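You operate a simulated robot arm through the tools that you are given. There is no shell and no other tool.

You run a simulated robot arm. Do the job below in one go: nothing can be reset, and whatever is moved stays where it is left.

Task
Put things in order on the folding table. At the end: the white flush bottle (marked "HEAD FLUSH") stands where the white filter stood; the silver upturned can from the folding table stands where the white flush bottle stood; the mixed lids from the folding table stands on top of the blue test panel; the white filter is in the blue tote; whatever was shut is shut again. Leave all else as you found it, and nothing knocked over.

It is judged by the outcome, as a careful person would: the job done as asked, and still so three seconds after it is handed in. It fails if anything else is knocked over, pushed out of place, dropped, spilled or broken. Lids that push on must go on centred and level and be pressed home; caps that screw on are set level and turned clockwise until they are tight.

Robot
A 7-joint arm with a two-finger parallel gripper, fixed in place. Base frame: the origin is at the foot of the arm, x ahead of it, y to its left, z up; the work surface is at about z = 0. Units: mm, rad, N and s.
With the tool pointing down near the work surface it reaches from about 240 to 620 mm from the base axis. Its first joint turns from -1.152 to 1.152 rad. Payload 2.6 kg.
Tool frame: the origin (TCP) lies between the finger pads and is the grasp point; the fingertips stand 30 mm ahead of it; z points along the fingers, y is the line along which they close. The gripper opens to 94 mm. The fingers are 28 mm wide and 10 mm thick; the gripper's body (50 by 96 mm) begins 55 mm behind the TCP.
Orientation is that of the tool frame in the base frame, as a unit quaternion [x, y, z, w]. With the fingers straight down and closing along the base's y, the tool's x points along the base's -x, its y along +y and its z along -z.

Tools
- The arm moves only by the tool drive_tool. Its argument "series" is text: rows parted by semicolons, each of 7 numbers parted by spaces: the shift along the tool's x, y, z in units of 25 mm (1.0 is 25 mm), then the turn, a rotation vector about the tool's x, y, z in units of 8 degrees (1.0 is 8 degrees), then the gripper command, from -1 (fully open) to 1 (shut), values between in proportion. In form: tx ty tz rx ry rz fingers; .... A call has 1 to 20 rows; each row shifts and turns the commanded pose from where the row before left it, along the tool's axes as they then stand. A call with a number of a shift or a turn outside -1 to 1 is refused whole. Each row takes 0.2 s and may step no farther than 50 mm and 0.15 rad from the row before; otherwise, or with a gripper value out of range, the whole call is refused. Where a pose cannot be reached the arm comes as near as it can. A force on the tool above 40 N (or 10 N above the force at the start of the call, whichever is more), or a blocked arm, ends the call early, and 0.2 s more pass. The fingers move at their own pace (about 72 mm/s each) and stop on an object; they squeeze with about 31 N. The grip force told is the motor's: it shows also when the fingers shut on nothing. Time passes only in rows, and 0.2 s behind the last, so rows that do not move let the fingers close. It gives the time, the measured TCP pose, the force on the tool (base axes), the opening and the grip force at its end, in the units of the frame above (readings bear some noise), with the torque about the TCP (base axes, N m) and any sound that the robot's microphone picked up.
- Cameras (640 x 400 px; columns grow to the right, rows downward): "scene" is fixed at [31.4, 429.4, 562.9]; the picture's right is [-0.81, -0.59, 0.00], its down [-0.35, 0.48, -0.80] and it looks along [0.47, -0.65, -0.59] (base axes); focal length 249 px, centre (320, 200). "wrist" rides on the gripper at [76, 14, -103] in the tool frame; the picture's right is [-0.18, 0.98, 0.00], its down [-0.75, -0.14, -0.64] and it looks along [-0.63, -0.12, 0.77] (tool axes); focal length 243 px, centre (320, 200). There is no depth. A picture from a camera that has moved, and an enlarged one, comes with that camera's place and axes in the base frame and with its lens.
- capture(camera): a new picture of that camera. The clock stands still meanwhile.
- zoom(camera, box): a new picture of the part [left, top, right, bottom] of that camera's present view, enlarged. The clock stands still meanwhile.
- finish_job(): hands the job in; it is judged then, once.

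Nothing tells you positions but the pictures and the camera data. Unless the task says otherwise, let go and move clear before handing in.

The tools are called after ">>>" as name(argument=value, ...) on one line, values as JSON. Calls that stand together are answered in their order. drive_tool: Moves the arm, as the interface text tells. Its arguments: {"type":"object","properties":{"series":{"type":"string"}},"required":["series"]} The other tools are called the same way: capture (camera) takes a picture; zoom (camera, box) takes an enlarged picture of a part of a camera's view; finish_job () hands the job in.

At the start:

```text
time_s: 0.0
eef_pos: [412.5, -150.7, 339.4]
ee_rot: [0.0, 1.0, 0.0, 0.001]
wrist_force: [-0.6, -0.2, -0.8]
moment: [0.03, -0.01, 0.03]
opening: 94.1
grasp_force: 0.1
```

scene: 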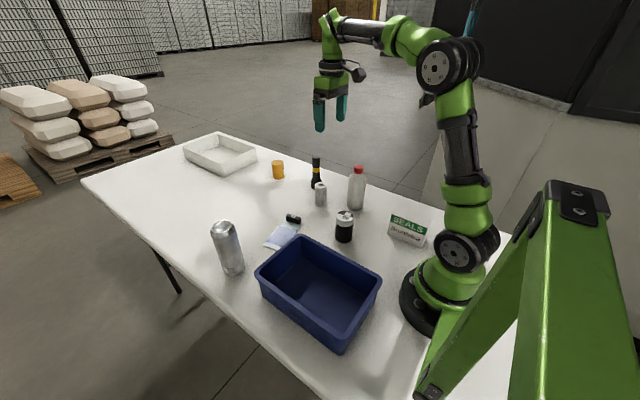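
wrist: 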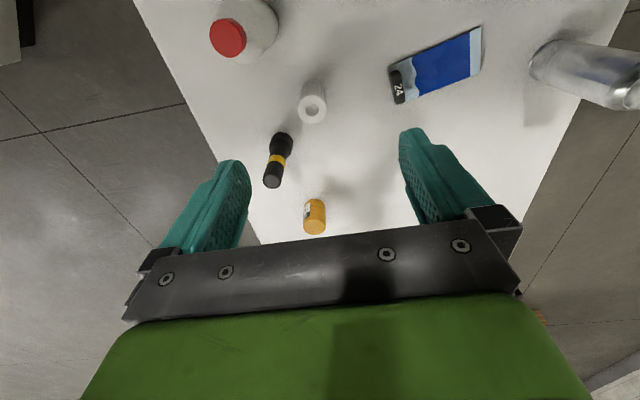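

I see a table with a silver can, a blue tote, a panel, a bottle with red cap, a small white roll-like filter and other items. I'll look closer at everything before moving.

>>> zoom(camera="scene", box=[160, 120, 440, 295])

>>> zoom(camera="scene", box=[250, 140, 450, 265])

>>> zoom(camera="wrist", box=[160, 0, 640, 300])

```text
2.29 times, centred on (300, 208) of scene
camera zoom: at [31.4, 429.4, 562.9], right [-0.81, -0.59, 0.0], down [-0.35, 0.48, -0.8], along [0.47, -0.65, -0.59], focal length 568 px, centre (366, 183)
```

zoom: 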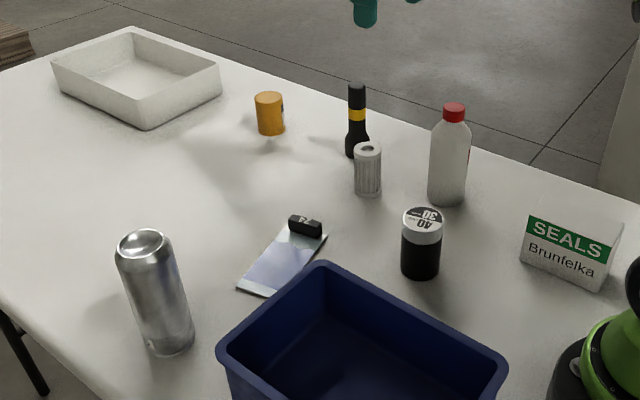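

```text
3.20 times, centred on (350, 202) of scene
camera zoom: at [31.4, 429.4, 562.9], right [-0.81, -0.59, 0.0], down [-0.35, 0.48, -0.8], along [0.47, -0.65, -0.59], focal length 796 px, centre (224, 192)
```

zoom: 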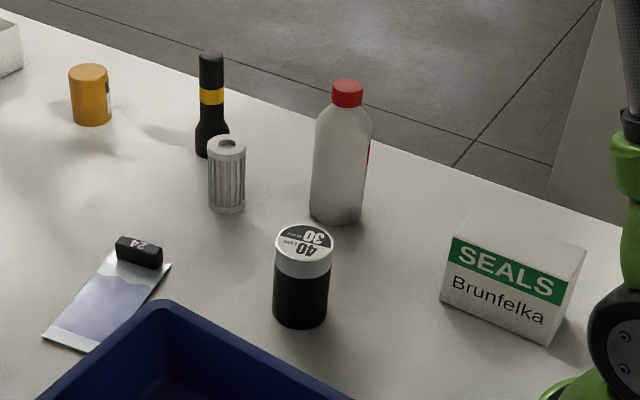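

```text
1.33 times, centred on (400, 150) of wrist
camera zoom: at [336.9, -135.3, 444.0], right [0.18, 0.98, 0.0], down [0.75, -0.14, 0.64], along [0.63, -0.12, -0.77], focal length 324 px, centre (213, 267)
```

zoom: 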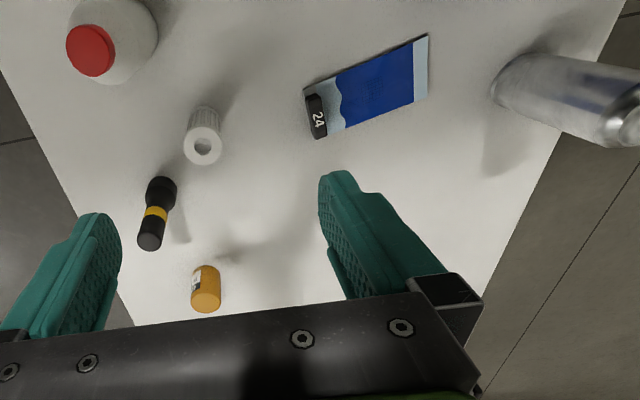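

I see the flush bottle near (351,-230), the pleated filter near (463,-174), the silver can near (485,210), and the panel around (460,35). I need to read the labels to tell which item is the mixed lids.

>>> zoom(camera="scene", box=[320, 195, 368, 255])

>>> zoom(camera="scene", box=[260, 140, 380, 215])

>>> zoom(camera="scene", box=[200, 200, 320, 290])

>>> zoom(camera="scene", box=[370, 200, 450, 260])

>>> zoom(camera="scene", box=[240, 220, 400, 360])

>>> zoom(camera="wrist", box=[200, 0, 340, 100])

>>> zoom(camera="wrist", box=[240, 70, 360, 250])

>>> zoom(camera="wrist", box=[380, 0, 640, 140])

```text
6.67 times, centred on (344, 225) of scene
camera zoom: at [31.4, 429.4, 562.9], right [-0.81, -0.59, 0.0], down [-0.35, 0.48, -0.8], along [0.47, -0.65, -0.59], focal length 1657 px, centre (160, 33)
```

zoom: 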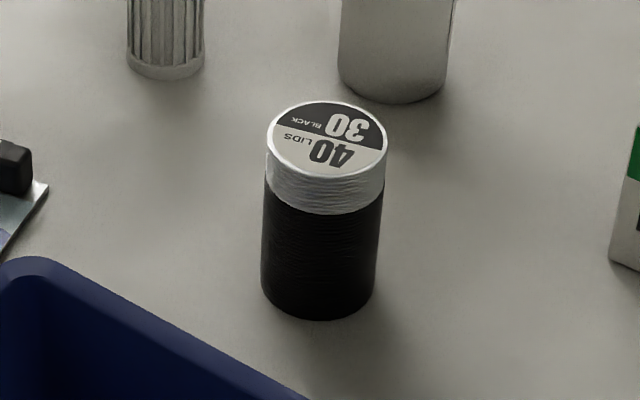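

```text
5.33 times, centred on (320, 178) of scene
camera zoom: at [31.4, 429.4, 562.9], right [-0.81, -0.59, 0.0], down [-0.35, 0.48, -0.8], along [0.47, -0.65, -0.59], focal length 1326 px, centre (320, 320)
```

zoom: 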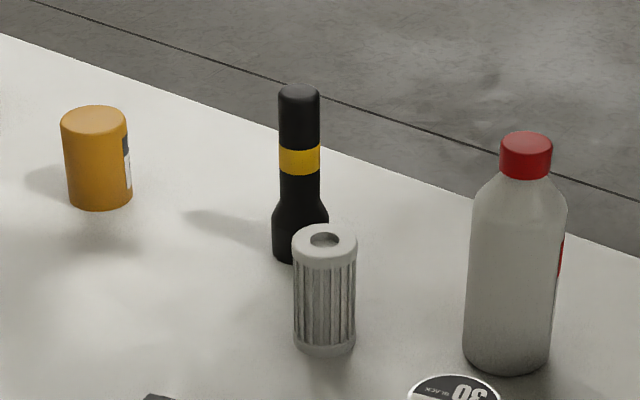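

```text
4.44 times, centred on (260, 245) of scene
camera zoom: at [31.4, 429.4, 562.9], right [-0.81, -0.59, 0.0], down [-0.35, 0.48, -0.8], along [0.47, -0.65, -0.59], focal length 1105 px, centre (587, 0)
```

zoom: 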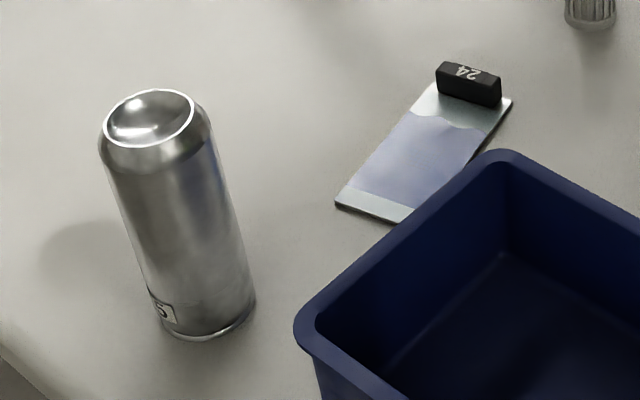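

```text
6.67 times, centred on (410, 230) of scene
camera zoom: at [31.4, 429.4, 562.9], right [-0.81, -0.59, 0.0], down [-0.35, 0.48, -0.8], along [0.47, -0.65, -0.59], focal length 1657 px, centre (-280, 0)
```

zoom: 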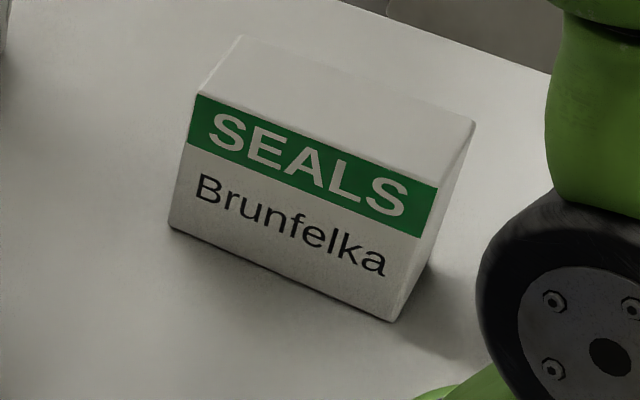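

```text
2.86 times, centred on (320, 290) of scene
camera zoom: at [31.4, 429.4, 562.9], right [-0.81, -0.59, 0.0], down [-0.35, 0.48, -0.8], along [0.47, -0.65, -0.59], focal length 710 px, centre (320, -57)
```

zoom: 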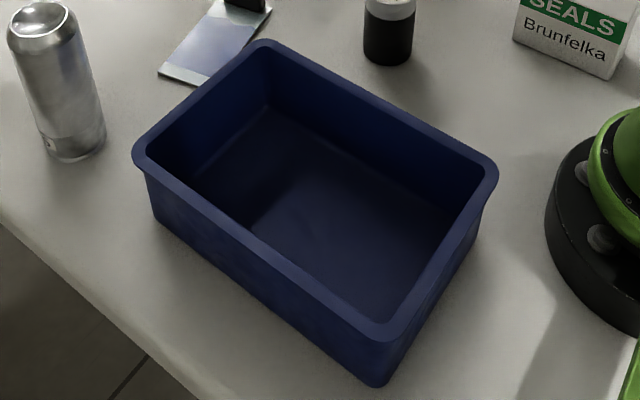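

```text
4.00 times, centred on (270, 50) of wrist
camera zoom: at [336.9, -135.3, 444.0], right [0.18, 0.98, 0.0], down [0.75, -0.14, 0.64], along [0.63, -0.12, -0.77], focal length 970 px, centre (520, 800)
```

zoom: 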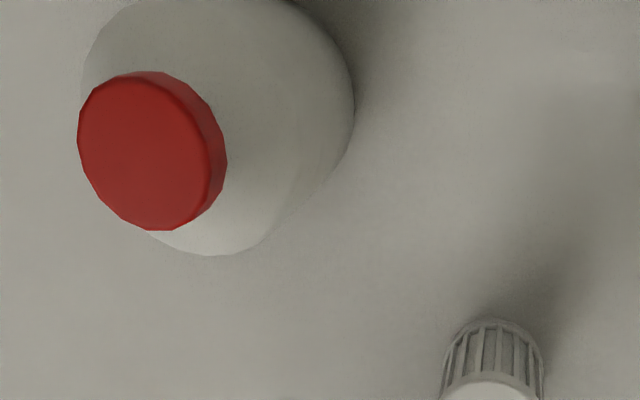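

```text
2.22 times, centred on (300, 160) of wrist
camera zoom: at [336.9, -135.3, 444.0], right [0.18, 0.98, 0.0], down [0.75, -0.14, 0.64], along [0.63, -0.12, -0.77], focal length 539 px, centre (364, 289)
```

zoom: 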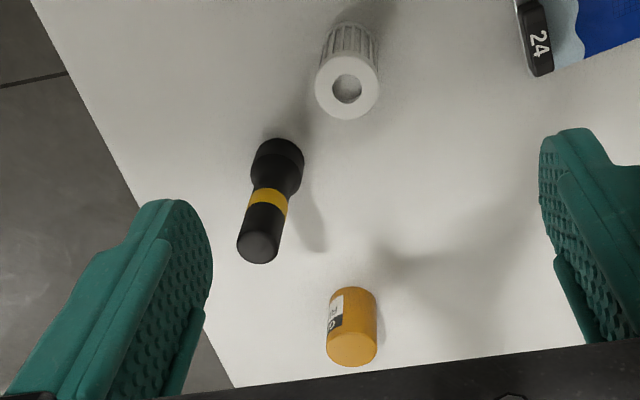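

```text
2.46 times, centred on (510, 70) of wrist
camera zoom: at [336.9, -135.3, 444.0], right [0.18, 0.98, 0.0], down [0.75, -0.14, 0.64], along [0.63, -0.12, -0.77], focal length 597 px, centre (-148, 520)
```

zoom: 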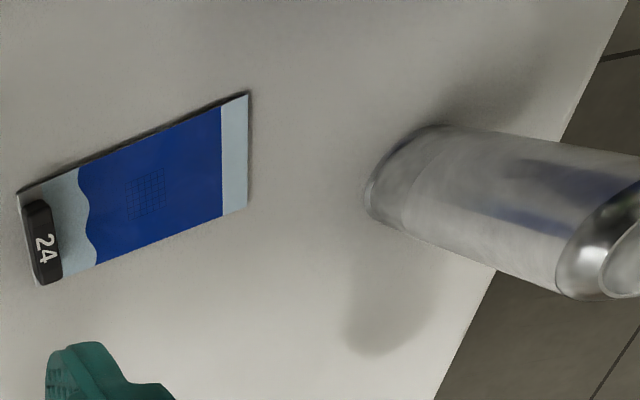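

The black-and-white stack marked "40 LIDS / 30 BLACK" near (303,-78) is the mixed lids, and the blue tote spans roughly x 120–357, y 75–227. I start with the filter: move to hover above it and check with the wrist camera.

>>> drive_tool(series="-0.2575 -0.1215 0.847 0 0 0 -1; -0.2575 -0.1215 0.847 0 0 0 -1; -0.2575 -0.1215 0.847 0 0 0 -1; -0.2575 -0.1215 0.847 0 0 0 -1; -0.2575 -0.1215 0.847 0 0 0 -1; -0.2575 -0.1215 0.847 0 0 0 -1; -0.2575 -0.1215 0.847 0 0 0 -1; -0.2575 -0.1215 0.847 0 0 0 -1; 0 0 0 0 0 0 -1")

>>> capture(camera="wrist")

>>> capture(camera="scene")

```text
time_s: 2.0
eef_pos: [464.0, -172.7, 168.9]
ee_rot: [0.0, 1.0, 0.0, 0.0]
wrist_force: [0.8, 0.9, 0.5]
moment: [0.01, 0.0, 0.02]
opening: 93.9
grasp_force: 0.0
```

```text
taken
camera wrist: at [388.9, -158.8, 272.8], right [0.18, 0.98, 0.0], down [0.75, -0.14, 0.64], along [0.63, -0.12, -0.77], focal length 243 px, centre (320, 200)
```

wrist: 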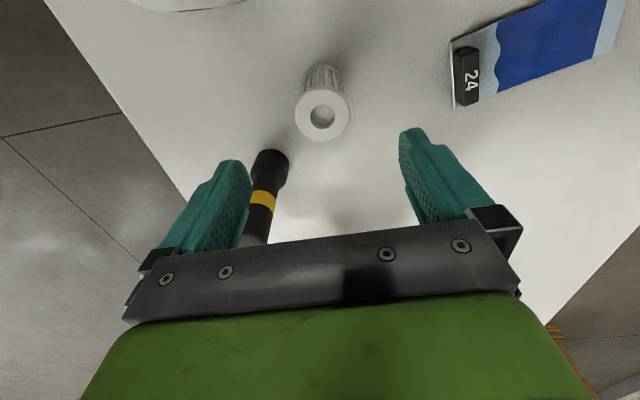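

```text
taken
```

scene: 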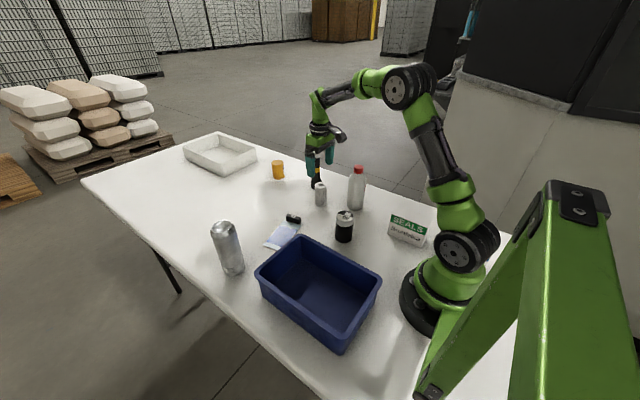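

The filter is centred between the fingers at about (462,-173). I descend to grip height and close on it.

>>> drive_tool(series="0.02 0 0.8 0 0 0 -1; 0.02 0 0.8 0 0 0 -1; 0.02 0 0.8 0 0 0 -1; 0 0 0.8 0 0 0 -1; 0 0 0.8 0 0 0 -1; 0 0 0.72 0 0 0 -1; 0 0 0 0 0 0 -1; 0 0 0 0 0 0 0.4; 0 0 0 0 0 0 0.4; 0 0 0 0 0 0 0.4; 0 0 0 0 0 0 0.4")

>>> capture(camera="wrist")

>>> zoom(camera="scene", box=[260, 120, 420, 240])

```text
time_s: 4.4
eef_pos: [461.5, -173.3, 50.0]
ee_rot: [-0.001, 1.0, 0.001, 0.001]
wrist_force: [0.6, -0.8, -0.6]
moment: [0.0, -0.02, -0.01]
opening: 43.2
grasp_force: 31.4
```

```text
taken
camera wrist: at [385.8, -159.6, 154.6], right [0.18, 0.98, 0.0], down [0.75, -0.14, 0.64], along [0.63, -0.12, -0.77], focal length 243 px, centre (320, 200)
```

wrist: 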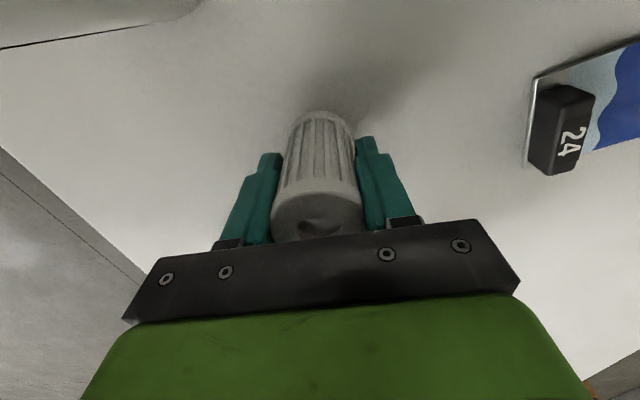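

```text
3.33 times, centred on (340, 180) of scene
camera zoom: at [31.4, 429.4, 562.9], right [-0.81, -0.59, 0.0], down [-0.35, 0.48, -0.8], along [0.47, -0.65, -0.59], focal length 829 px, centre (253, 267)
```

zoom: 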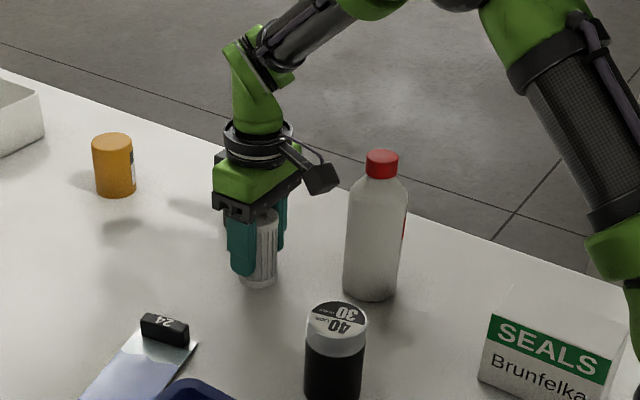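

The filter is gripped (43 mm across). I lift it well clear and carry it over the blue tote.

>>> drive_tool(series="0 0 -0.5 0 0 0 0.4; 0 0 -1 0 0 0 0.4; 0 0 -1 0 0 0 0.4; 0 0 -1 0 0 0 0.4; 0 0 -1 0 0 0 0.4; 0 0 -1 0 0 0 0.4; 0 0 -0.7 0 0 0 0.4")

>>> drive_tool(series="0.491 0.923 0 0 0 0 0.4; 0.491 0.923 0 0 0 0 0.4; 0.491 0.923 0 0 0 0 0.4; 0.491 0.923 0 0 0 0 0.4; 0.491 0.923 0 0 0 0 0.4; 0.491 0.923 0 0 0 0 0.4; 0.491 0.923 0 0 0 0 0.4; 0.491 0.923 0 0 0 0 0.4; 0.491 0.923 0 0 0 0 0.4; 0.491 0.923 0 0 0 0 0.4; 0.491 0.923 0 0 0 0 0.4; 0.491 0.923 0 0 0 0 0.4; 0.491 0.923 0 0 0 0 0.4; 0.491 0.923 0 0 0 0 0.4; 0 0 0 0 0 0 0.4")

>>> capture(camera="wrist")

>>> capture(camera="scene")

```text
time_s: 6.0
eef_pos: [462.4, -175.4, 207.8]
ee_rot: [-0.001, 1.0, 0.0, -0.001]
wrist_force: [0.2, -0.4, -0.6]
moment: [0.01, -0.02, -0.02]
opening: 43.0
grasp_force: 31.3
```

```text
time_s: 9.2
eef_pos: [289.3, 153.5, 205.8]
ee_rot: [0.0, 1.0, 0.0, 0.001]
wrist_force: [0.0, -1.0, 0.2]
moment: [-0.05, 0.01, -0.01]
opening: 42.8
grasp_force: 31.2
```

```text
taken
camera wrist: at [214.5, 168.0, 310.9], right [0.18, 0.98, 0.0], down [0.75, -0.14, 0.64], along [0.63, -0.12, -0.77], focal length 243 px, centre (320, 200)
```

wrist: 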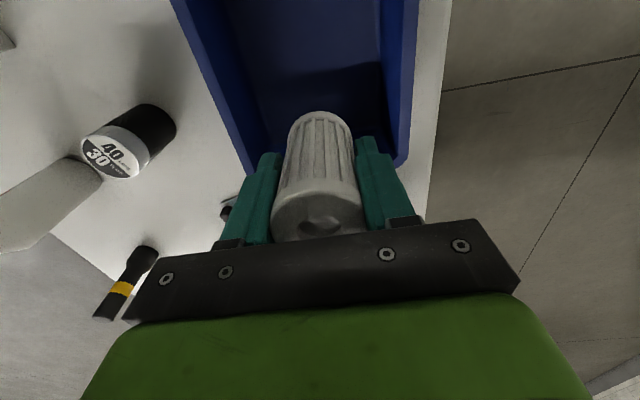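

```text
taken
```

scene: 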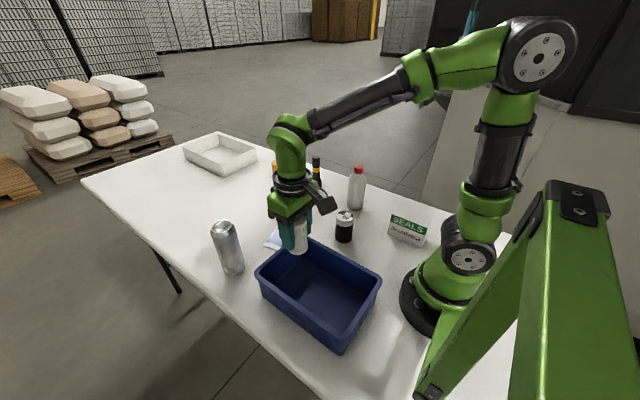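

The filter is over the tote's far half, well inside the walls. I shift slightly to centre and lower it.

>>> drive_tool(series="0.36 -0.28 0.5 0 0 0 0.4; 0 0 1 0 0 0 0.4; 0 0 1 0 0 0 0.4; 0 0 1 0 0 0 0.4; 0 0 1 0 0 0 0.4; 0 0 0.8 0 0 0 0.4; 0 0 0.4 0 0 0 0.4; 0 0 0 0 0 0 0.4")

>>> capture(camera="wrist")

>>> zoom(camera="scene", box=[200, 180, 400, 360])

```text
time_s: 11.0
eef_pos: [279.8, 144.7, 65.1]
ee_rot: [0.0, 1.0, 0.0, 0.0]
wrist_force: [0.1, -0.1, -0.8]
moment: [-0.01, 0.01, -0.01]
opening: 43.0
grasp_force: 30.9
```

```text
taken
camera wrist: at [204.9, 158.1, 169.5], right [0.18, 0.98, 0.0], down [0.75, -0.14, 0.64], along [0.63, -0.12, -0.77], focal length 243 px, centre (320, 200)
```

wrist: 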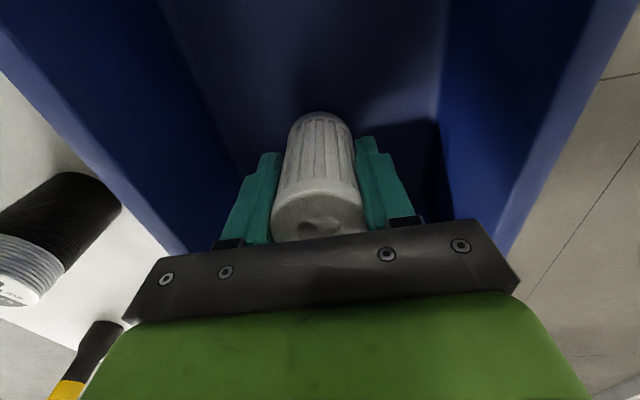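

```text
2.22 times, centred on (300, 270) of scene
camera zoom: at [31.5, 429.4, 562.9], right [-0.81, -0.59, 0.0], down [-0.35, 0.48, -0.8], along [0.47, -0.65, -0.59], focal length 552 px, centre (364, 44)
```

zoom: 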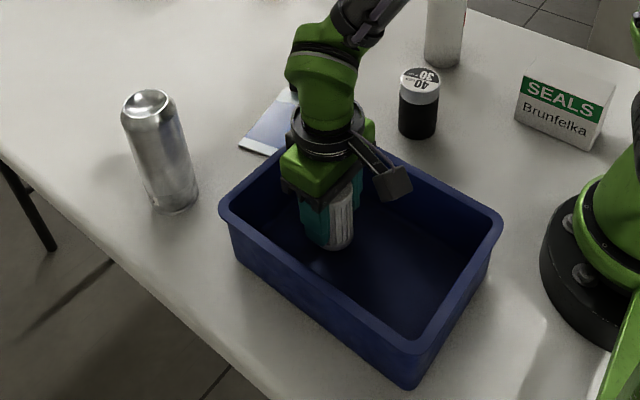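

The filter hangs inside the tote, clear of the walls. I lower it in small steps until it touches the floor.

>>> drive_tool(series="0 0 0.2 0 0 0 0.4; 0 0 0.12 0 0 0 0.4; 0 0 0.06 0 0 0 0.4; 0 0 0 0 0 0 0.4")

>>> drive_tool(series="0 0 0.06 0 0 0 0.4; 0 0 0 0 0 0 0.4")

```text
time_s: 12.0
eef_pos: [280.2, 142.4, 54.5]
ee_rot: [0.0, 1.0, -0.001, 0.0]
wrist_force: [0.0, 0.4, -0.5]
moment: [-0.01, 0.02, 0.0]
opening: 42.6
grasp_force: 31.5
```

```text
time_s: 12.6
eef_pos: [281.2, 145.8, 53.5]
ee_rot: [-0.001, 1.0, 0.0, 0.002]
wrist_force: [-6.3, -0.1, 21.7]
moment: [0.01, 0.17, -0.01]
opening: 42.4
grasp_force: 31.2
```

Contact with the tote floor is felt (about 22 N). I ease up a hair, open the fingers and rise straight out.

>>> drive_tool(series="0 0 -0.04 0 0 0 0.4; 0 0 0 0 0 0 0; 0 0 0 0 0 0 -0.5; 0 0 0 0 0 0 -0.5; 0 0 0 0 0 0 -0.5")

>>> capture(camera="wrist")

```text
time_s: 13.8
eef_pos: [281.3, 144.4, 54.1]
ee_rot: [0.0, 1.0, -0.001, 0.001]
wrist_force: [0.7, 0.0, 0.0]
moment: [0.02, -0.03, 0.02]
opening: 70.5
grasp_force: 0.1
```

```text
taken
camera wrist: at [205.9, 157.3, 158.4], right [0.18, 0.98, 0.0], down [0.75, -0.14, 0.64], along [0.63, -0.12, -0.77], focal length 243 px, centre (320, 200)
```

wrist: 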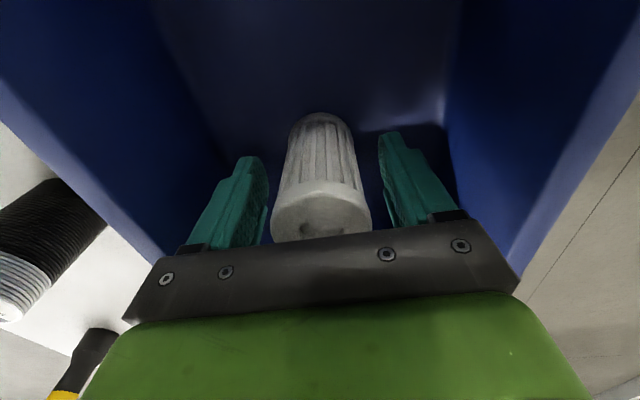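

The filter stands freely in the tote. I rise out vertically and then move above the flush bottle.

>>> drive_tool(series="0 0 -0.5 0 0 0 -0.5; 0 0 -0.97 0 0 0 -0.5; 0 0 -0.97 0 0 0 -0.5; 0 0 -0.97 0 0 0 -0.7; 0 0 -0.97 0 0 0 -1; 0 0 -0.97 0 0 0 -1; 0 0 -0.97 0 0 0 -1; 0 0 -0.97 0 0 0 -1; 0 0 -0.97 0 0 0 -1")

>>> drive_tool(series="-0.175 -0.9425 0 0 0 0 -1; -0.175 -0.9425 0 0 0 0 -1; -0.175 -0.9425 0 0 0 0 -1; -0.175 -0.9425 0 0 0 0 -1; -0.175 -0.9425 0 0 0 0 -1; -0.175 -0.9425 0 0 0 0 -1; -0.175 -0.9425 0 0 0 0 -1; -0.175 -0.9425 0 0 0 0 -1; -0.175 -0.9425 0 0 0 0 -1; -0.175 -0.9425 0 0 0 0 -1; -0.175 -0.9425 0 0 0 0 -1; -0.175 -0.9425 0 0 0 0 -1; -0.175 -0.9425 0 0 0 0 -1; -0.175 -0.9425 0 0 0 0 -1; -0.175 -0.9425 0 0 0 0 -1; -0.175 -0.9425 0 0 0 0 -1; 0 0 0 0 0 0 -1")

>>> capture(camera="wrist")

>>> capture(camera="scene")

```text
time_s: 15.8
eef_pos: [279.5, 142.9, 258.6]
ee_rot: [0.0, 1.0, 0.0, 0.0]
wrist_force: [0.4, 0.5, -0.2]
moment: [0.01, -0.01, 0.02]
opening: 94.0
grasp_force: 0.1
```

```text
time_s: 19.4
eef_pos: [351.5, -235.1, 261.6]
ee_rot: [0.0, 1.0, 0.0, 0.001]
wrist_force: [-0.1, -1.2, 0.5]
moment: [0.0, -0.02, -0.01]
opening: 93.7
grasp_force: 0.1
```

```text
taken
camera wrist: at [276.1, -220.7, 366.1], right [0.18, 0.98, 0.0], down [0.75, -0.14, 0.64], along [0.63, -0.12, -0.77], focal length 243 px, centre (320, 200)
```

wrist: 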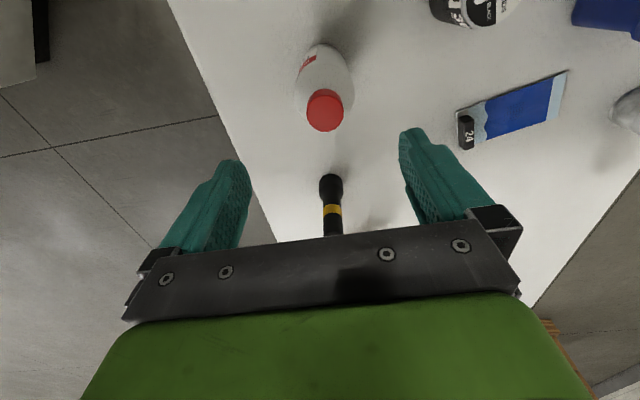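

```text
taken
```

scene: 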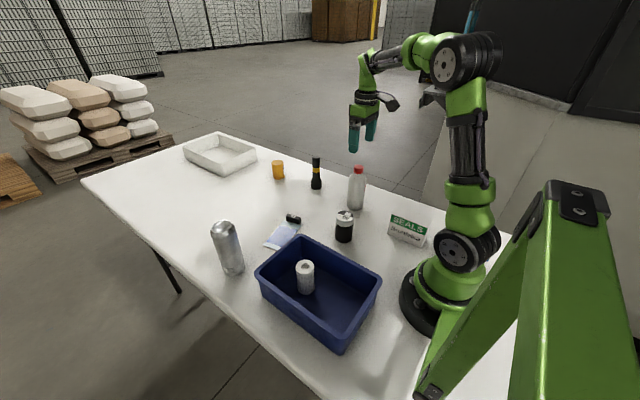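

>>> zoom(camera="wrist", box=[260, 20, 400, 150])

>>> zoom(camera="scene", box=[320, 140, 400, 220])

>>> zoom(camera="wrist", box=[430, 40, 610, 170])

```text
3.08 times, centred on (330, 85) of wrist
camera zoom: at [276.1, -220.7, 366.1], right [0.18, 0.98, 0.0], down [0.75, -0.14, 0.64], along [0.63, -0.12, -0.77], focal length 746 px, centre (289, 554)
```

zoom: 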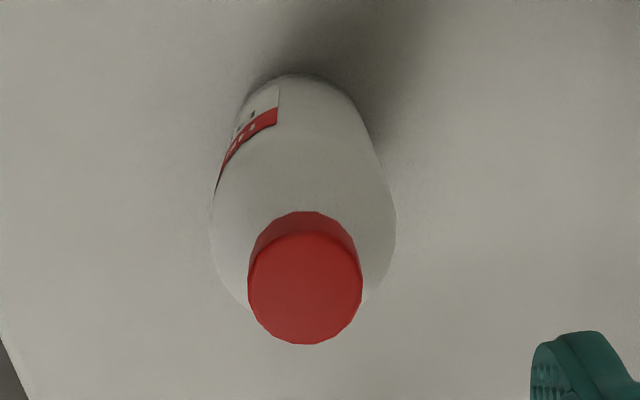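

```text
5.00 times, centred on (360, 180) of scene
camera zoom: at [31.5, 429.4, 562.9], right [-0.81, -0.59, 0.0], down [-0.35, 0.48, -0.8], along [0.47, -0.65, -0.59], focal length 1243 px, centre (120, 300)
```

zoom: 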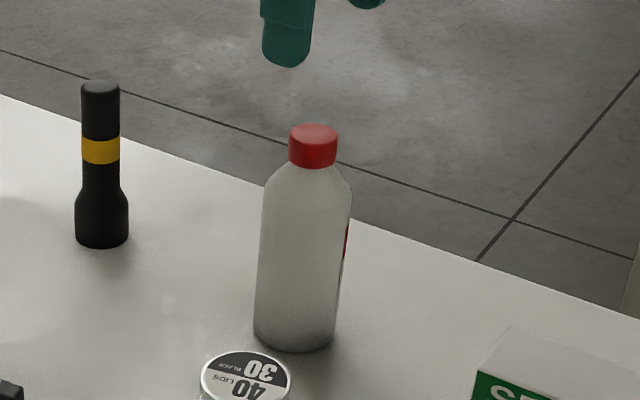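

```text
3.08 times, centred on (520, 105) of wrist
camera zoom: at [276.1, -220.7, 366.1], right [0.18, 0.98, 0.0], down [0.75, -0.14, 0.64], along [0.63, -0.12, -0.77], focal length 746 px, centre (-295, 492)
```

zoom: 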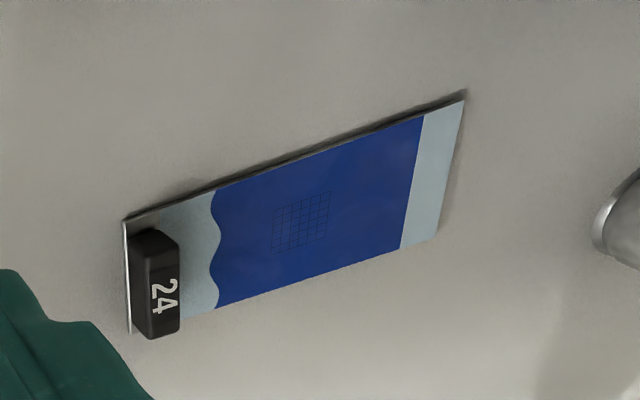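

The bottle stands at about (350,-230), 169 mm tall and about 61 mm across. I descend until the fingertips are on its straight body below the shoulder, then close.

>>> drive_tool(series="0 0.1 0.8 0 0 0 -1; 0 0 0.8 0 0 0 -1; 0 0 0.8 0 0 0 -1; 0 0 0.8 0 0 0 -1; 0 0 0.8 0 0 0 -1; 0 0 0.8 0 0 0 -1; 0 0 0.5 0 0 0 -1; 0 0 0.3 0 0 0 -1; 0 0 0 0 0 0 -1")

>>> capture(camera="wrist")

>>> zoom(camera="scene", box=[300, 110, 420, 230])

```text
time_s: 21.4
eef_pos: [351.6, -230.4, 118.3]
ee_rot: [0.001, 1.0, 0.001, 0.0]
wrist_force: [-0.7, 0.4, 0.5]
moment: [-0.01, -0.02, 0.01]
opening: 93.9
grasp_force: 0.0
```

```text
taken
camera wrist: at [275.9, -217.3, 223.6], right [0.18, 0.98, 0.0], down [0.75, -0.14, 0.64], along [0.63, -0.12, -0.77], focal length 243 px, centre (320, 200)
```

wrist: 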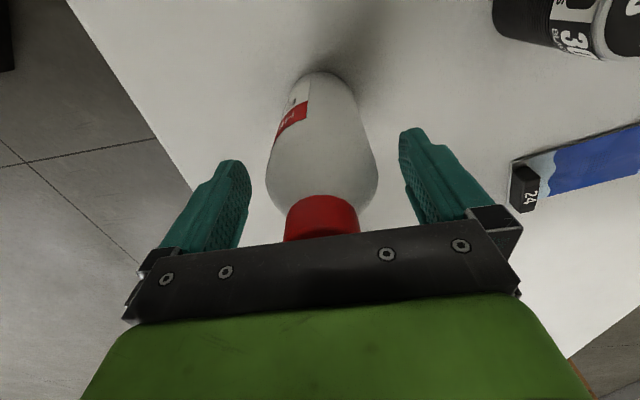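

```text
3.33 times, centred on (360, 170) of scene
camera zoom: at [31.4, 429.4, 562.9], right [-0.81, -0.59, 0.0], down [-0.35, 0.48, -0.8], along [0.47, -0.65, -0.59], focal length 829 px, centre (187, 300)
```

zoom: 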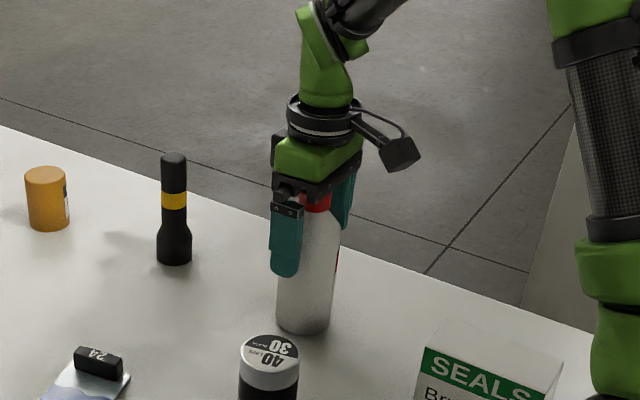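

The fingers straddle the bottle's body with the cap just below the palm. I close the grip.

>>> drive_tool(series="0 0 0 0 0 0 0; 0 0 0 0 0 0 0.4; 0 0 0 0 0 0 0.4; 0 0 0 0 0 0 0.4")

>>> capture(camera="wrist")

```text
time_s: 22.4
eef_pos: [351.3, -230.7, 120.6]
ee_rot: [0.0, 1.0, 0.0, 0.0]
wrist_force: [-1.0, 0.9, 1.4]
moment: [0.0, 0.12, 0.0]
opening: 59.7
grasp_force: 31.3
```

```text
taken
camera wrist: at [275.9, -217.3, 223.8], right [0.18, 0.98, 0.0], down [0.75, -0.14, 0.64], along [0.63, -0.12, -0.77], focal length 243 px, centre (320, 200)
```

wrist: 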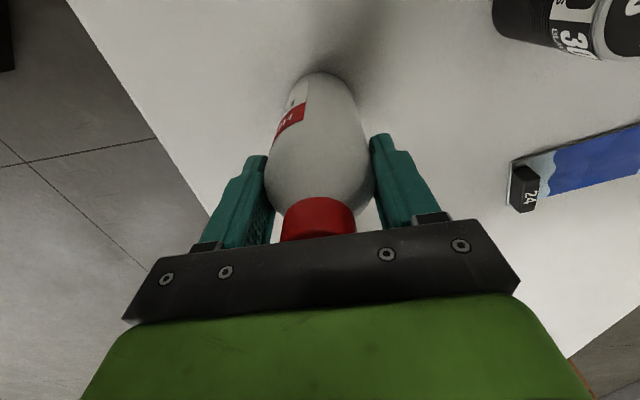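

The bottle is held (about 60 mm). I lift it 40 mm and carry it to the filter's old place at about (462,-173).

>>> drive_tool(series="0 0 -0.3 0 0 0 0.4; 0 0 -0.6 0 0 0 0.4; 0 0 -0.7 0 0 0 0.4; 0 0 0 0 0 0 0.4")

>>> drive_tool(series="-0.4 0.2 0 0 0 0 0.4; -0.753 0.38 0 0 0 0 0.4; -0.753 0.38 0 0 0 0 0.4; -0.753 0.38 0 0 0 0 0.4; -0.753 0.38 0 0 0 0 0.4; -0.753 0.38 0 0 0 0 0.4; -0.353 0.18 0 0 0 0 0.4; 0 0 0 0 0 0 0.4")

>>> capture(camera="wrist")

>>> zoom(camera="scene", box=[260, 110, 420, 240])

```text
time_s: 23.4
eef_pos: [350.0, -232.1, 159.9]
ee_rot: [0.0, 1.0, 0.001, 0.0]
wrist_force: [-0.1, -0.6, -4.0]
moment: [-0.02, 0.02, 0.02]
opening: 59.9
grasp_force: 31.3
```

```text
time_s: 25.2
eef_pos: [464.5, -174.7, 159.7]
ee_rot: [0.0, 1.0, 0.0, 0.0]
wrist_force: [0.6, -0.1, -3.7]
moment: [-0.01, -0.01, 0.01]
opening: 60.0
grasp_force: 31.2
```

```text
taken
camera wrist: at [389.5, -161.5, 264.9], right [0.18, 0.98, 0.0], down [0.75, -0.14, 0.64], along [0.63, -0.12, -0.77], focal length 243 px, centre (320, 200)
```

wrist: 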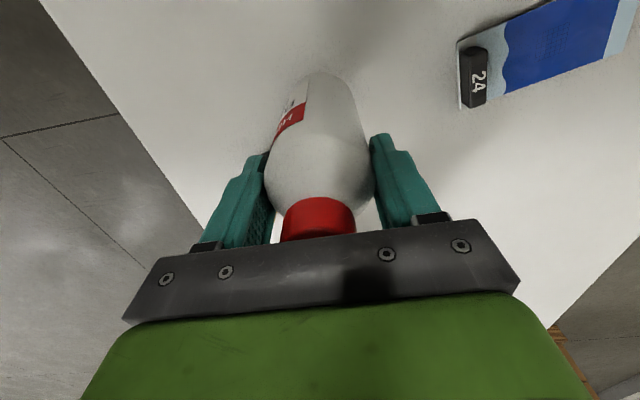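

```text
3.08 times, centred on (340, 175) of scene
camera zoom: at [31.5, 429.4, 562.9], right [-0.81, -0.59, 0.0], down [-0.35, 0.48, -0.8], along [0.47, -0.65, -0.59], focal length 765 px, centre (258, 277)
```

zoom: 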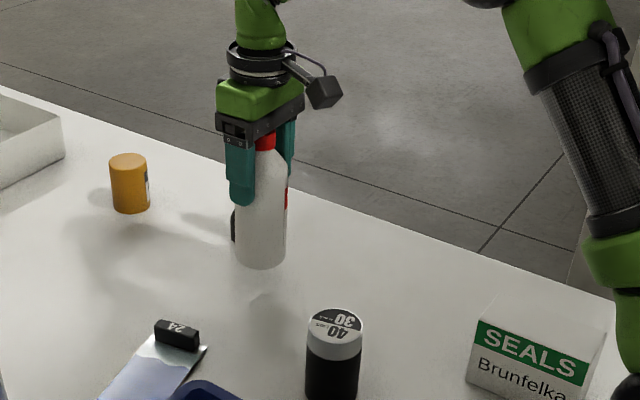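

The bottle hangs upright over the filter's old spot. I lower it gently to the table.

>>> drive_tool(series="0 0 0.6 0 0 0 0.4; 0 0 0.6 0 0 0 0.4; 0 0 0.3 0 0 0 0.4; 0 0 0.06 0 0 0 0.4; 0 0 0 0 0 0 0.4")

>>> drive_tool(series="0 0 0.04 0 0 0 0.4; 0 0 0 0 0 0 0.4")

```text
time_s: 26.4
eef_pos: [465.8, -175.0, 121.9]
ee_rot: [0.0, 1.0, 0.0, 0.0]
wrist_force: [-0.2, 0.0, -2.8]
moment: [0.03, 0.01, 0.02]
opening: 60.0
grasp_force: 30.9
```

```text
time_s: 27.0
eef_pos: [464.3, -174.8, 120.3]
ee_rot: [0.0, 1.0, 0.001, 0.001]
wrist_force: [-0.4, -0.1, -2.6]
moment: [0.01, 0.02, 0.01]
opening: 59.6
grasp_force: 30.9
```

It is just about at the table; I go down a millimetre more to feel contact.

>>> drive_tool(series="0 0 0.03 0 0 0 0.4; 0 0 0 0 0 0 0.4")

```text
time_s: 27.6
eef_pos: [463.7, -175.2, 119.9]
ee_rot: [-0.001, 1.0, 0.0, 0.0]
wrist_force: [0.1, -0.2, -2.0]
moment: [0.03, -0.01, 0.02]
opening: 59.9
grasp_force: 31.4
```

>>> drive_tool(series="0 0 0.04 0 0 0 0.4; 0 0 0 0 0 0 0.4")

```text
time_s: 28.2
eef_pos: [463.0, -175.2, 120.7]
ee_rot: [0.0, 1.0, 0.001, 0.001]
wrist_force: [-1.7, 1.3, 4.2]
moment: [0.0, 0.15, -0.03]
opening: 59.9
grasp_force: 31.5
```

The bottle is in contact with the table. I open the fingers and check before rising.

>>> drive_tool(series="0 0 0 0 0 0 -0.4; 0 0 0 0 0 0 -1; 0 0 0 0 0 0 -1; 0 0 0 0 0 0 -1")

>>> capture(camera="wrist")

```text
time_s: 29.2
eef_pos: [464.8, -175.5, 119.3]
ee_rot: [0.001, 1.0, 0.0, 0.001]
wrist_force: [0.1, 0.2, 0.6]
moment: [0.02, 0.02, -0.02]
opening: 94.2
grasp_force: 0.2
```

```text
taken
camera wrist: at [389.2, -161.2, 223.2], right [0.18, 0.98, 0.0], down [0.75, -0.14, 0.64], along [0.63, -0.12, -0.77], focal length 243 px, centre (320, 200)
```

wrist: 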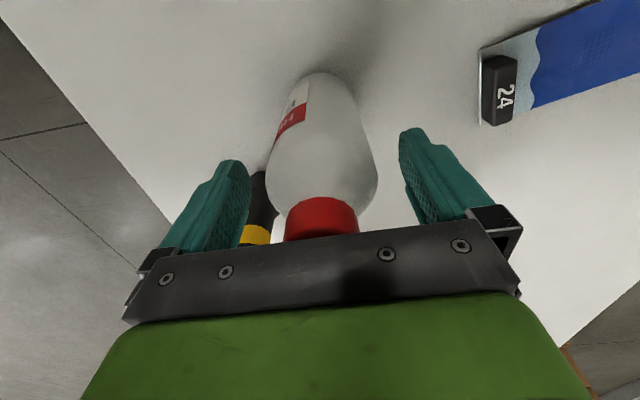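

The bottle stands free. I rise straight up and move above the silver can.

>>> drive_tool(series="0 0 -0.5 0 0 0 -1; 0 0 -1 0 0 0 -1; 0 0 -1 0 0 0 -1; 0 0 -1 0 0 0 -1; 0 0 -1 0 0 0 -1; 0 0 -1 0 0 0 -1; 0 0 -0.5 0 0 0 -1")

>>> drive_tool(series="-0.05 0.9575 0 0 0 0 -1; -0.05 0.9575 0 0 0 0 -1; -0.05 0.9575 0 0 0 0 -1; -0.05 0.9575 0 0 0 0 -1; -0.05 0.9575 0 0 0 0 -1; -0.05 0.9575 0 0 0 0 -1; -0.05 0.9575 0 0 0 0 -1; -0.05 0.9575 0 0 0 0 -1; -0.05 0.9575 0 0 0 0 -1; -0.05 0.9575 0 0 0 0 -1; -0.05 0.9575 0 0 0 0 -1; -0.05 0.9575 0 0 0 0 -1; -0.05 0.9575 0 0 0 0 -1; -0.05 0.9575 0 0 0 0 -1; -0.05 0.9575 0 0 0 0 -1; -0.05 0.9575 0 0 0 0 -1; 0 0 0 0 0 0 -1")

>>> capture(camera="wrist")

>>> capture(camera="scene")

```text
time_s: 30.8
eef_pos: [465.4, -173.3, 272.3]
ee_rot: [0.0, 1.0, 0.001, 0.001]
wrist_force: [0.7, -0.9, -0.1]
moment: [-0.02, 0.01, -0.03]
opening: 93.8
grasp_force: 0.0
```

```text
time_s: 34.4
eef_pos: [482.1, 205.6, 268.2]
ee_rot: [0.0, 1.0, 0.0, 0.001]
wrist_force: [-0.2, -0.5, 0.0]
moment: [-0.02, 0.0, -0.04]
opening: 94.0
grasp_force: 0.0
```

```text
taken
camera wrist: at [407.4, 220.8, 372.6], right [0.18, 0.98, 0.0], down [0.75, -0.14, 0.64], along [0.63, -0.12, -0.77], focal length 243 px, centre (320, 200)
```

wrist: 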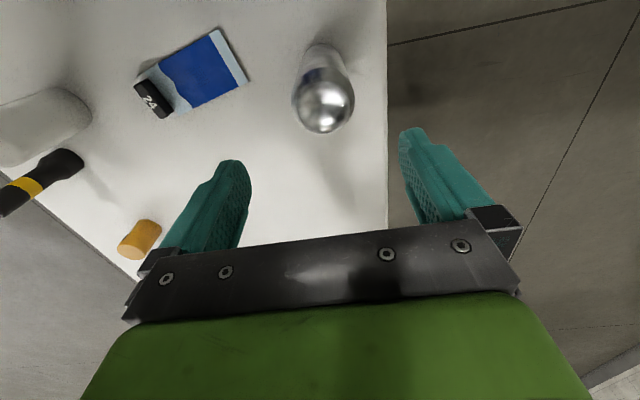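

```text
taken
```

scene: 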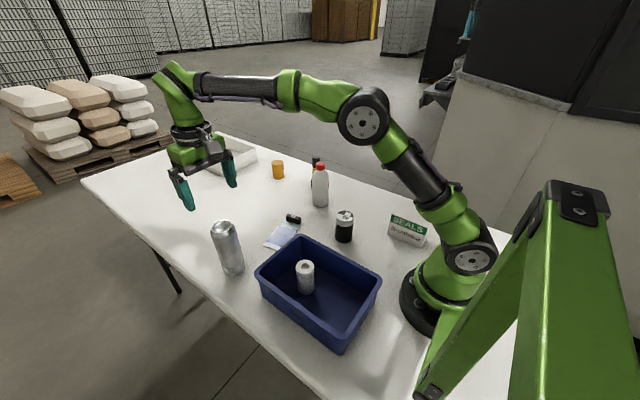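

The can is seen below the gripper near the table's edge. I zoom in to locate it.

>>> zoom(camera="wrist", box=[270, 30, 390, 150])

>>> zoom(camera="wrist", box=[120, 20, 260, 130])

>>> zoom(camera="scene", box=[200, 205, 260, 285])

>>> zoom(camera="scene", box=[260, 140, 380, 260])

```text
3.33 times, centred on (330, 90) of wrist
camera zoom: at [407.4, 220.8, 372.6], right [0.18, 0.98, 0.0], down [0.75, -0.14, 0.64], along [0.63, -0.12, -0.77], focal length 809 px, centre (287, 567)
```

zoom: 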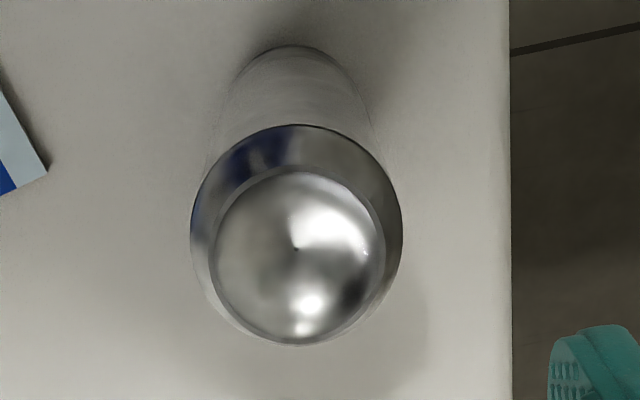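

```text
3.64 times, centred on (190, 75) of wrist
camera zoom: at [407.4, 220.8, 372.6], right [0.18, 0.98, 0.0], down [0.75, -0.14, 0.64], along [0.63, -0.12, -0.77], focal length 882 px, centre (793, 654)
```

zoom: 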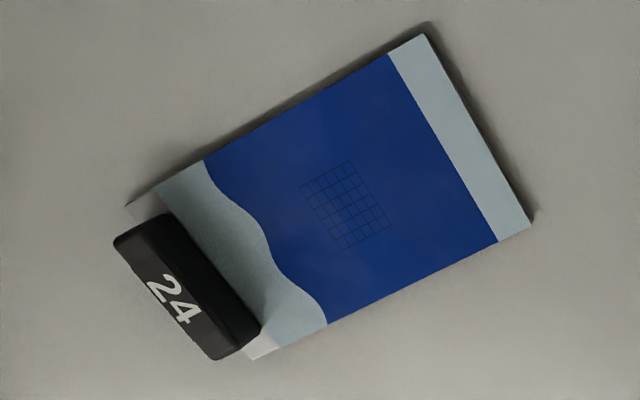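

```text
5.00 times, centred on (230, 245) of scene
camera zoom: at [31.4, 429.4, 562.9], right [-0.81, -0.59, 0.0], down [-0.35, 0.48, -0.8], along [0.47, -0.65, -0.59], focal length 1243 px, centre (770, -25)
```

zoom: 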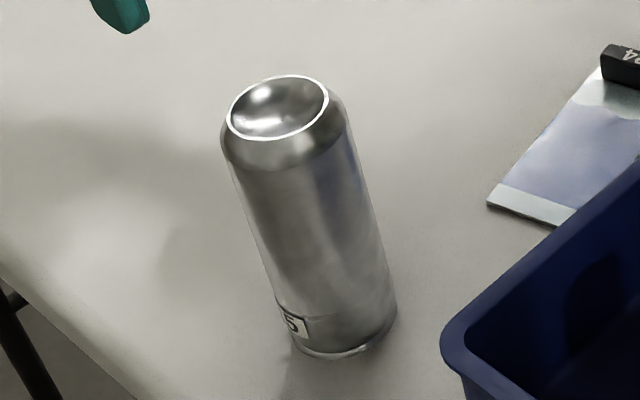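

```text
3.33 times, centred on (320, 200) of scene
camera zoom: at [31.4, 429.4, 562.9], right [-0.81, -0.59, 0.0], down [-0.35, 0.48, -0.8], along [0.47, -0.65, -0.59], focal length 829 px, centre (320, 200)
```

zoom: 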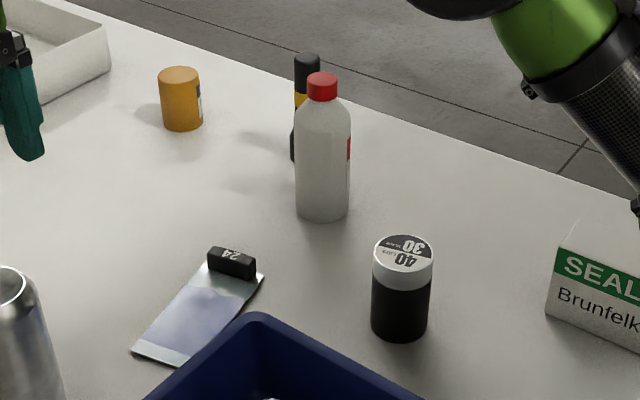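

The can's top is at about (480,210), some 162 mm high and about 58 mm across. I descend around it, fingertips well below its shoulder.

>>> drive_tool(series="0.08 0.08 0.8 0 0 0 -1; 0 0 0.9 0 0 0 -1; 0 0 0.9 0 0 0 -1; 0 0 0.9 0 0 0 -1; 0 0 0.9 0 0 0 -1; 0 0 0.8 0 0 0 -1; 0 0 0.5 0 0 0 -1; 0 0 0.2 0 0 0 -1; 0 0 0 0 0 0 -1")

>>> capture(camera="wrist")

>>> zoom(camera="scene", box=[160, 150, 320, 290])

```text
time_s: 36.4
eef_pos: [481.9, 209.6, 121.3]
ee_rot: [-0.001, 1.0, 0.0, 0.001]
wrist_force: [0.0, -0.2, 0.1]
moment: [0.01, 0.02, -0.01]
opening: 94.2
grasp_force: 0.1
```

```text
taken
camera wrist: at [407.6, 224.3, 224.6], right [0.18, 0.98, 0.0], down [0.75, -0.14, 0.64], along [0.63, -0.12, -0.77], focal length 243 px, centre (320, 200)
```

wrist: 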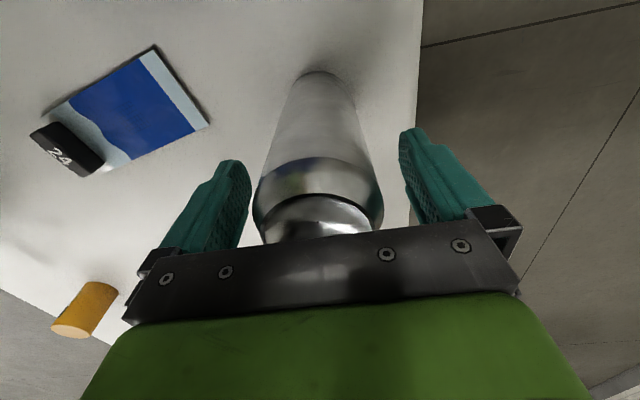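

```text
2.86 times, centred on (240, 220) of scene
camera zoom: at [31.4, 429.4, 562.9], right [-0.81, -0.59, 0.0], down [-0.35, 0.48, -0.8], along [0.47, -0.65, -0.59], focal length 710 px, centre (549, 143)
```

zoom: 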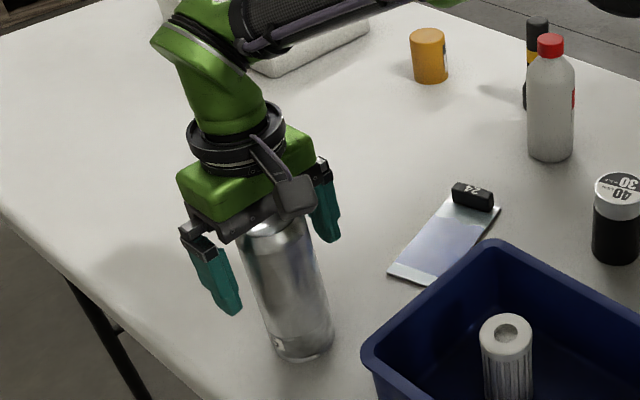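

No contact and the can is between the fingers. I close on it.

>>> drive_tool(series="0 0 0 0 0 0 -0.2; 0 0 0 0 0 0 0; 0 0 0 0 0 0 0; 0 0 0 0 0 0 0; 0 0 0 0 0 0 0")

>>> capture(camera="wrist")

```text
time_s: 37.6
eef_pos: [482.3, 209.9, 121.9]
ee_rot: [0.0, 1.0, 0.0, 0.001]
wrist_force: [0.5, -1.1, -0.3]
moment: [0.0, -0.01, 0.01]
opening: 57.9
grasp_force: 30.9
```

```text
taken
camera wrist: at [407.5, 224.3, 224.9], right [0.18, 0.98, 0.0], down [0.75, -0.14, 0.64], along [0.63, -0.12, -0.77], focal length 243 px, centre (320, 200)
```

wrist: 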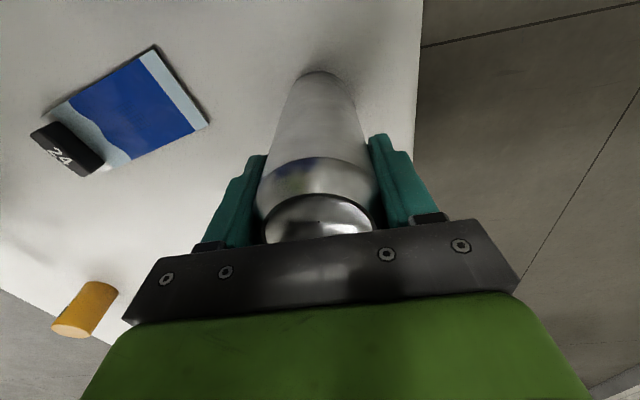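

The can is held (57.9 mm). I lift it 130 mm and carry it to the bottle's old place at about (351,-230), keeping clear of the bottle and lids.

>>> drive_tool(series="0 0 -0.4 0 0 0 0; 0 0 -1 0 0 0 0; 0 0 -1 0 0 0 0; 0 0 -1 0 0 0 0; 0 0 -1 0 0 0 0; 0 0 -0.8 0 0 0 0; 0 0 0 0 0 0 0")

>>> drive_tool(series="0.15 -0.5 0 0 0 0 0; 0.291 -0.979 0 0 0 0 0; 0.291 -0.979 0 0 0 0 0; 0.291 -0.979 0 0 0 0 0; 0.291 -0.979 0 0 0 0 0; 0.291 -0.979 0 0 0 0 0; 0.291 -0.979 0 0 0 0 0; 0.291 -0.979 0 0 0 0 0; 0.291 -0.979 0 0 0 0 0; 0.291 -0.979 0 0 0 0 0; 0.291 -0.979 0 0 0 0 0; 0.291 -0.979 0 0 0 0 0; 0.291 -0.979 0 0 0 0 0; 0.291 -0.979 0 0 0 0 0; 0.291 -0.979 0 0 0 0 0; 0.291 -0.979 0 0 0 0 0; 0.291 -0.979 0 0 0 0 0; 0.291 -0.979 0 0 0 0 0; 0.133 -0.469 0 0 0 0 0; 0 0 0 0 0 0 0")

>>> capture(camera="wrist")

>>> capture(camera="scene")

```text
time_s: 39.2
eef_pos: [482.3, 211.9, 249.9]
ee_rot: [0.0, 1.0, 0.001, 0.001]
wrist_force: [-0.7, -0.2, 0.3]
moment: [-0.02, -0.01, -0.01]
opening: 58.0
grasp_force: 31.0
```

```text
time_s: 43.4
eef_pos: [347.7, -229.7, 250.4]
ee_rot: [0.0, 1.0, -0.001, 0.0]
wrist_force: [-0.4, 0.7, -0.4]
moment: [0.0, 0.0, 0.01]
opening: 58.1
grasp_force: 31.0
```

```text
taken
camera wrist: at [272.8, -216.5, 354.8], right [0.18, 0.98, 0.0], down [0.75, -0.14, 0.64], along [0.63, -0.12, -0.77], focal length 243 px, centre (320, 200)
```

wrist: 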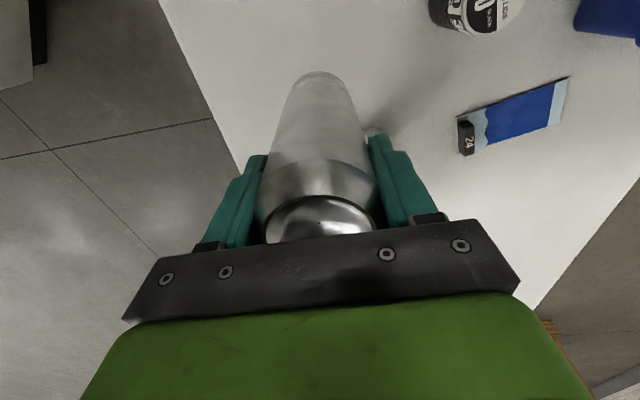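

```text
taken
```

scene: 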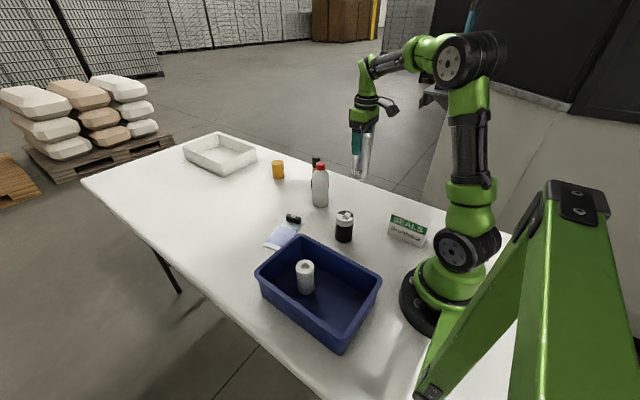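

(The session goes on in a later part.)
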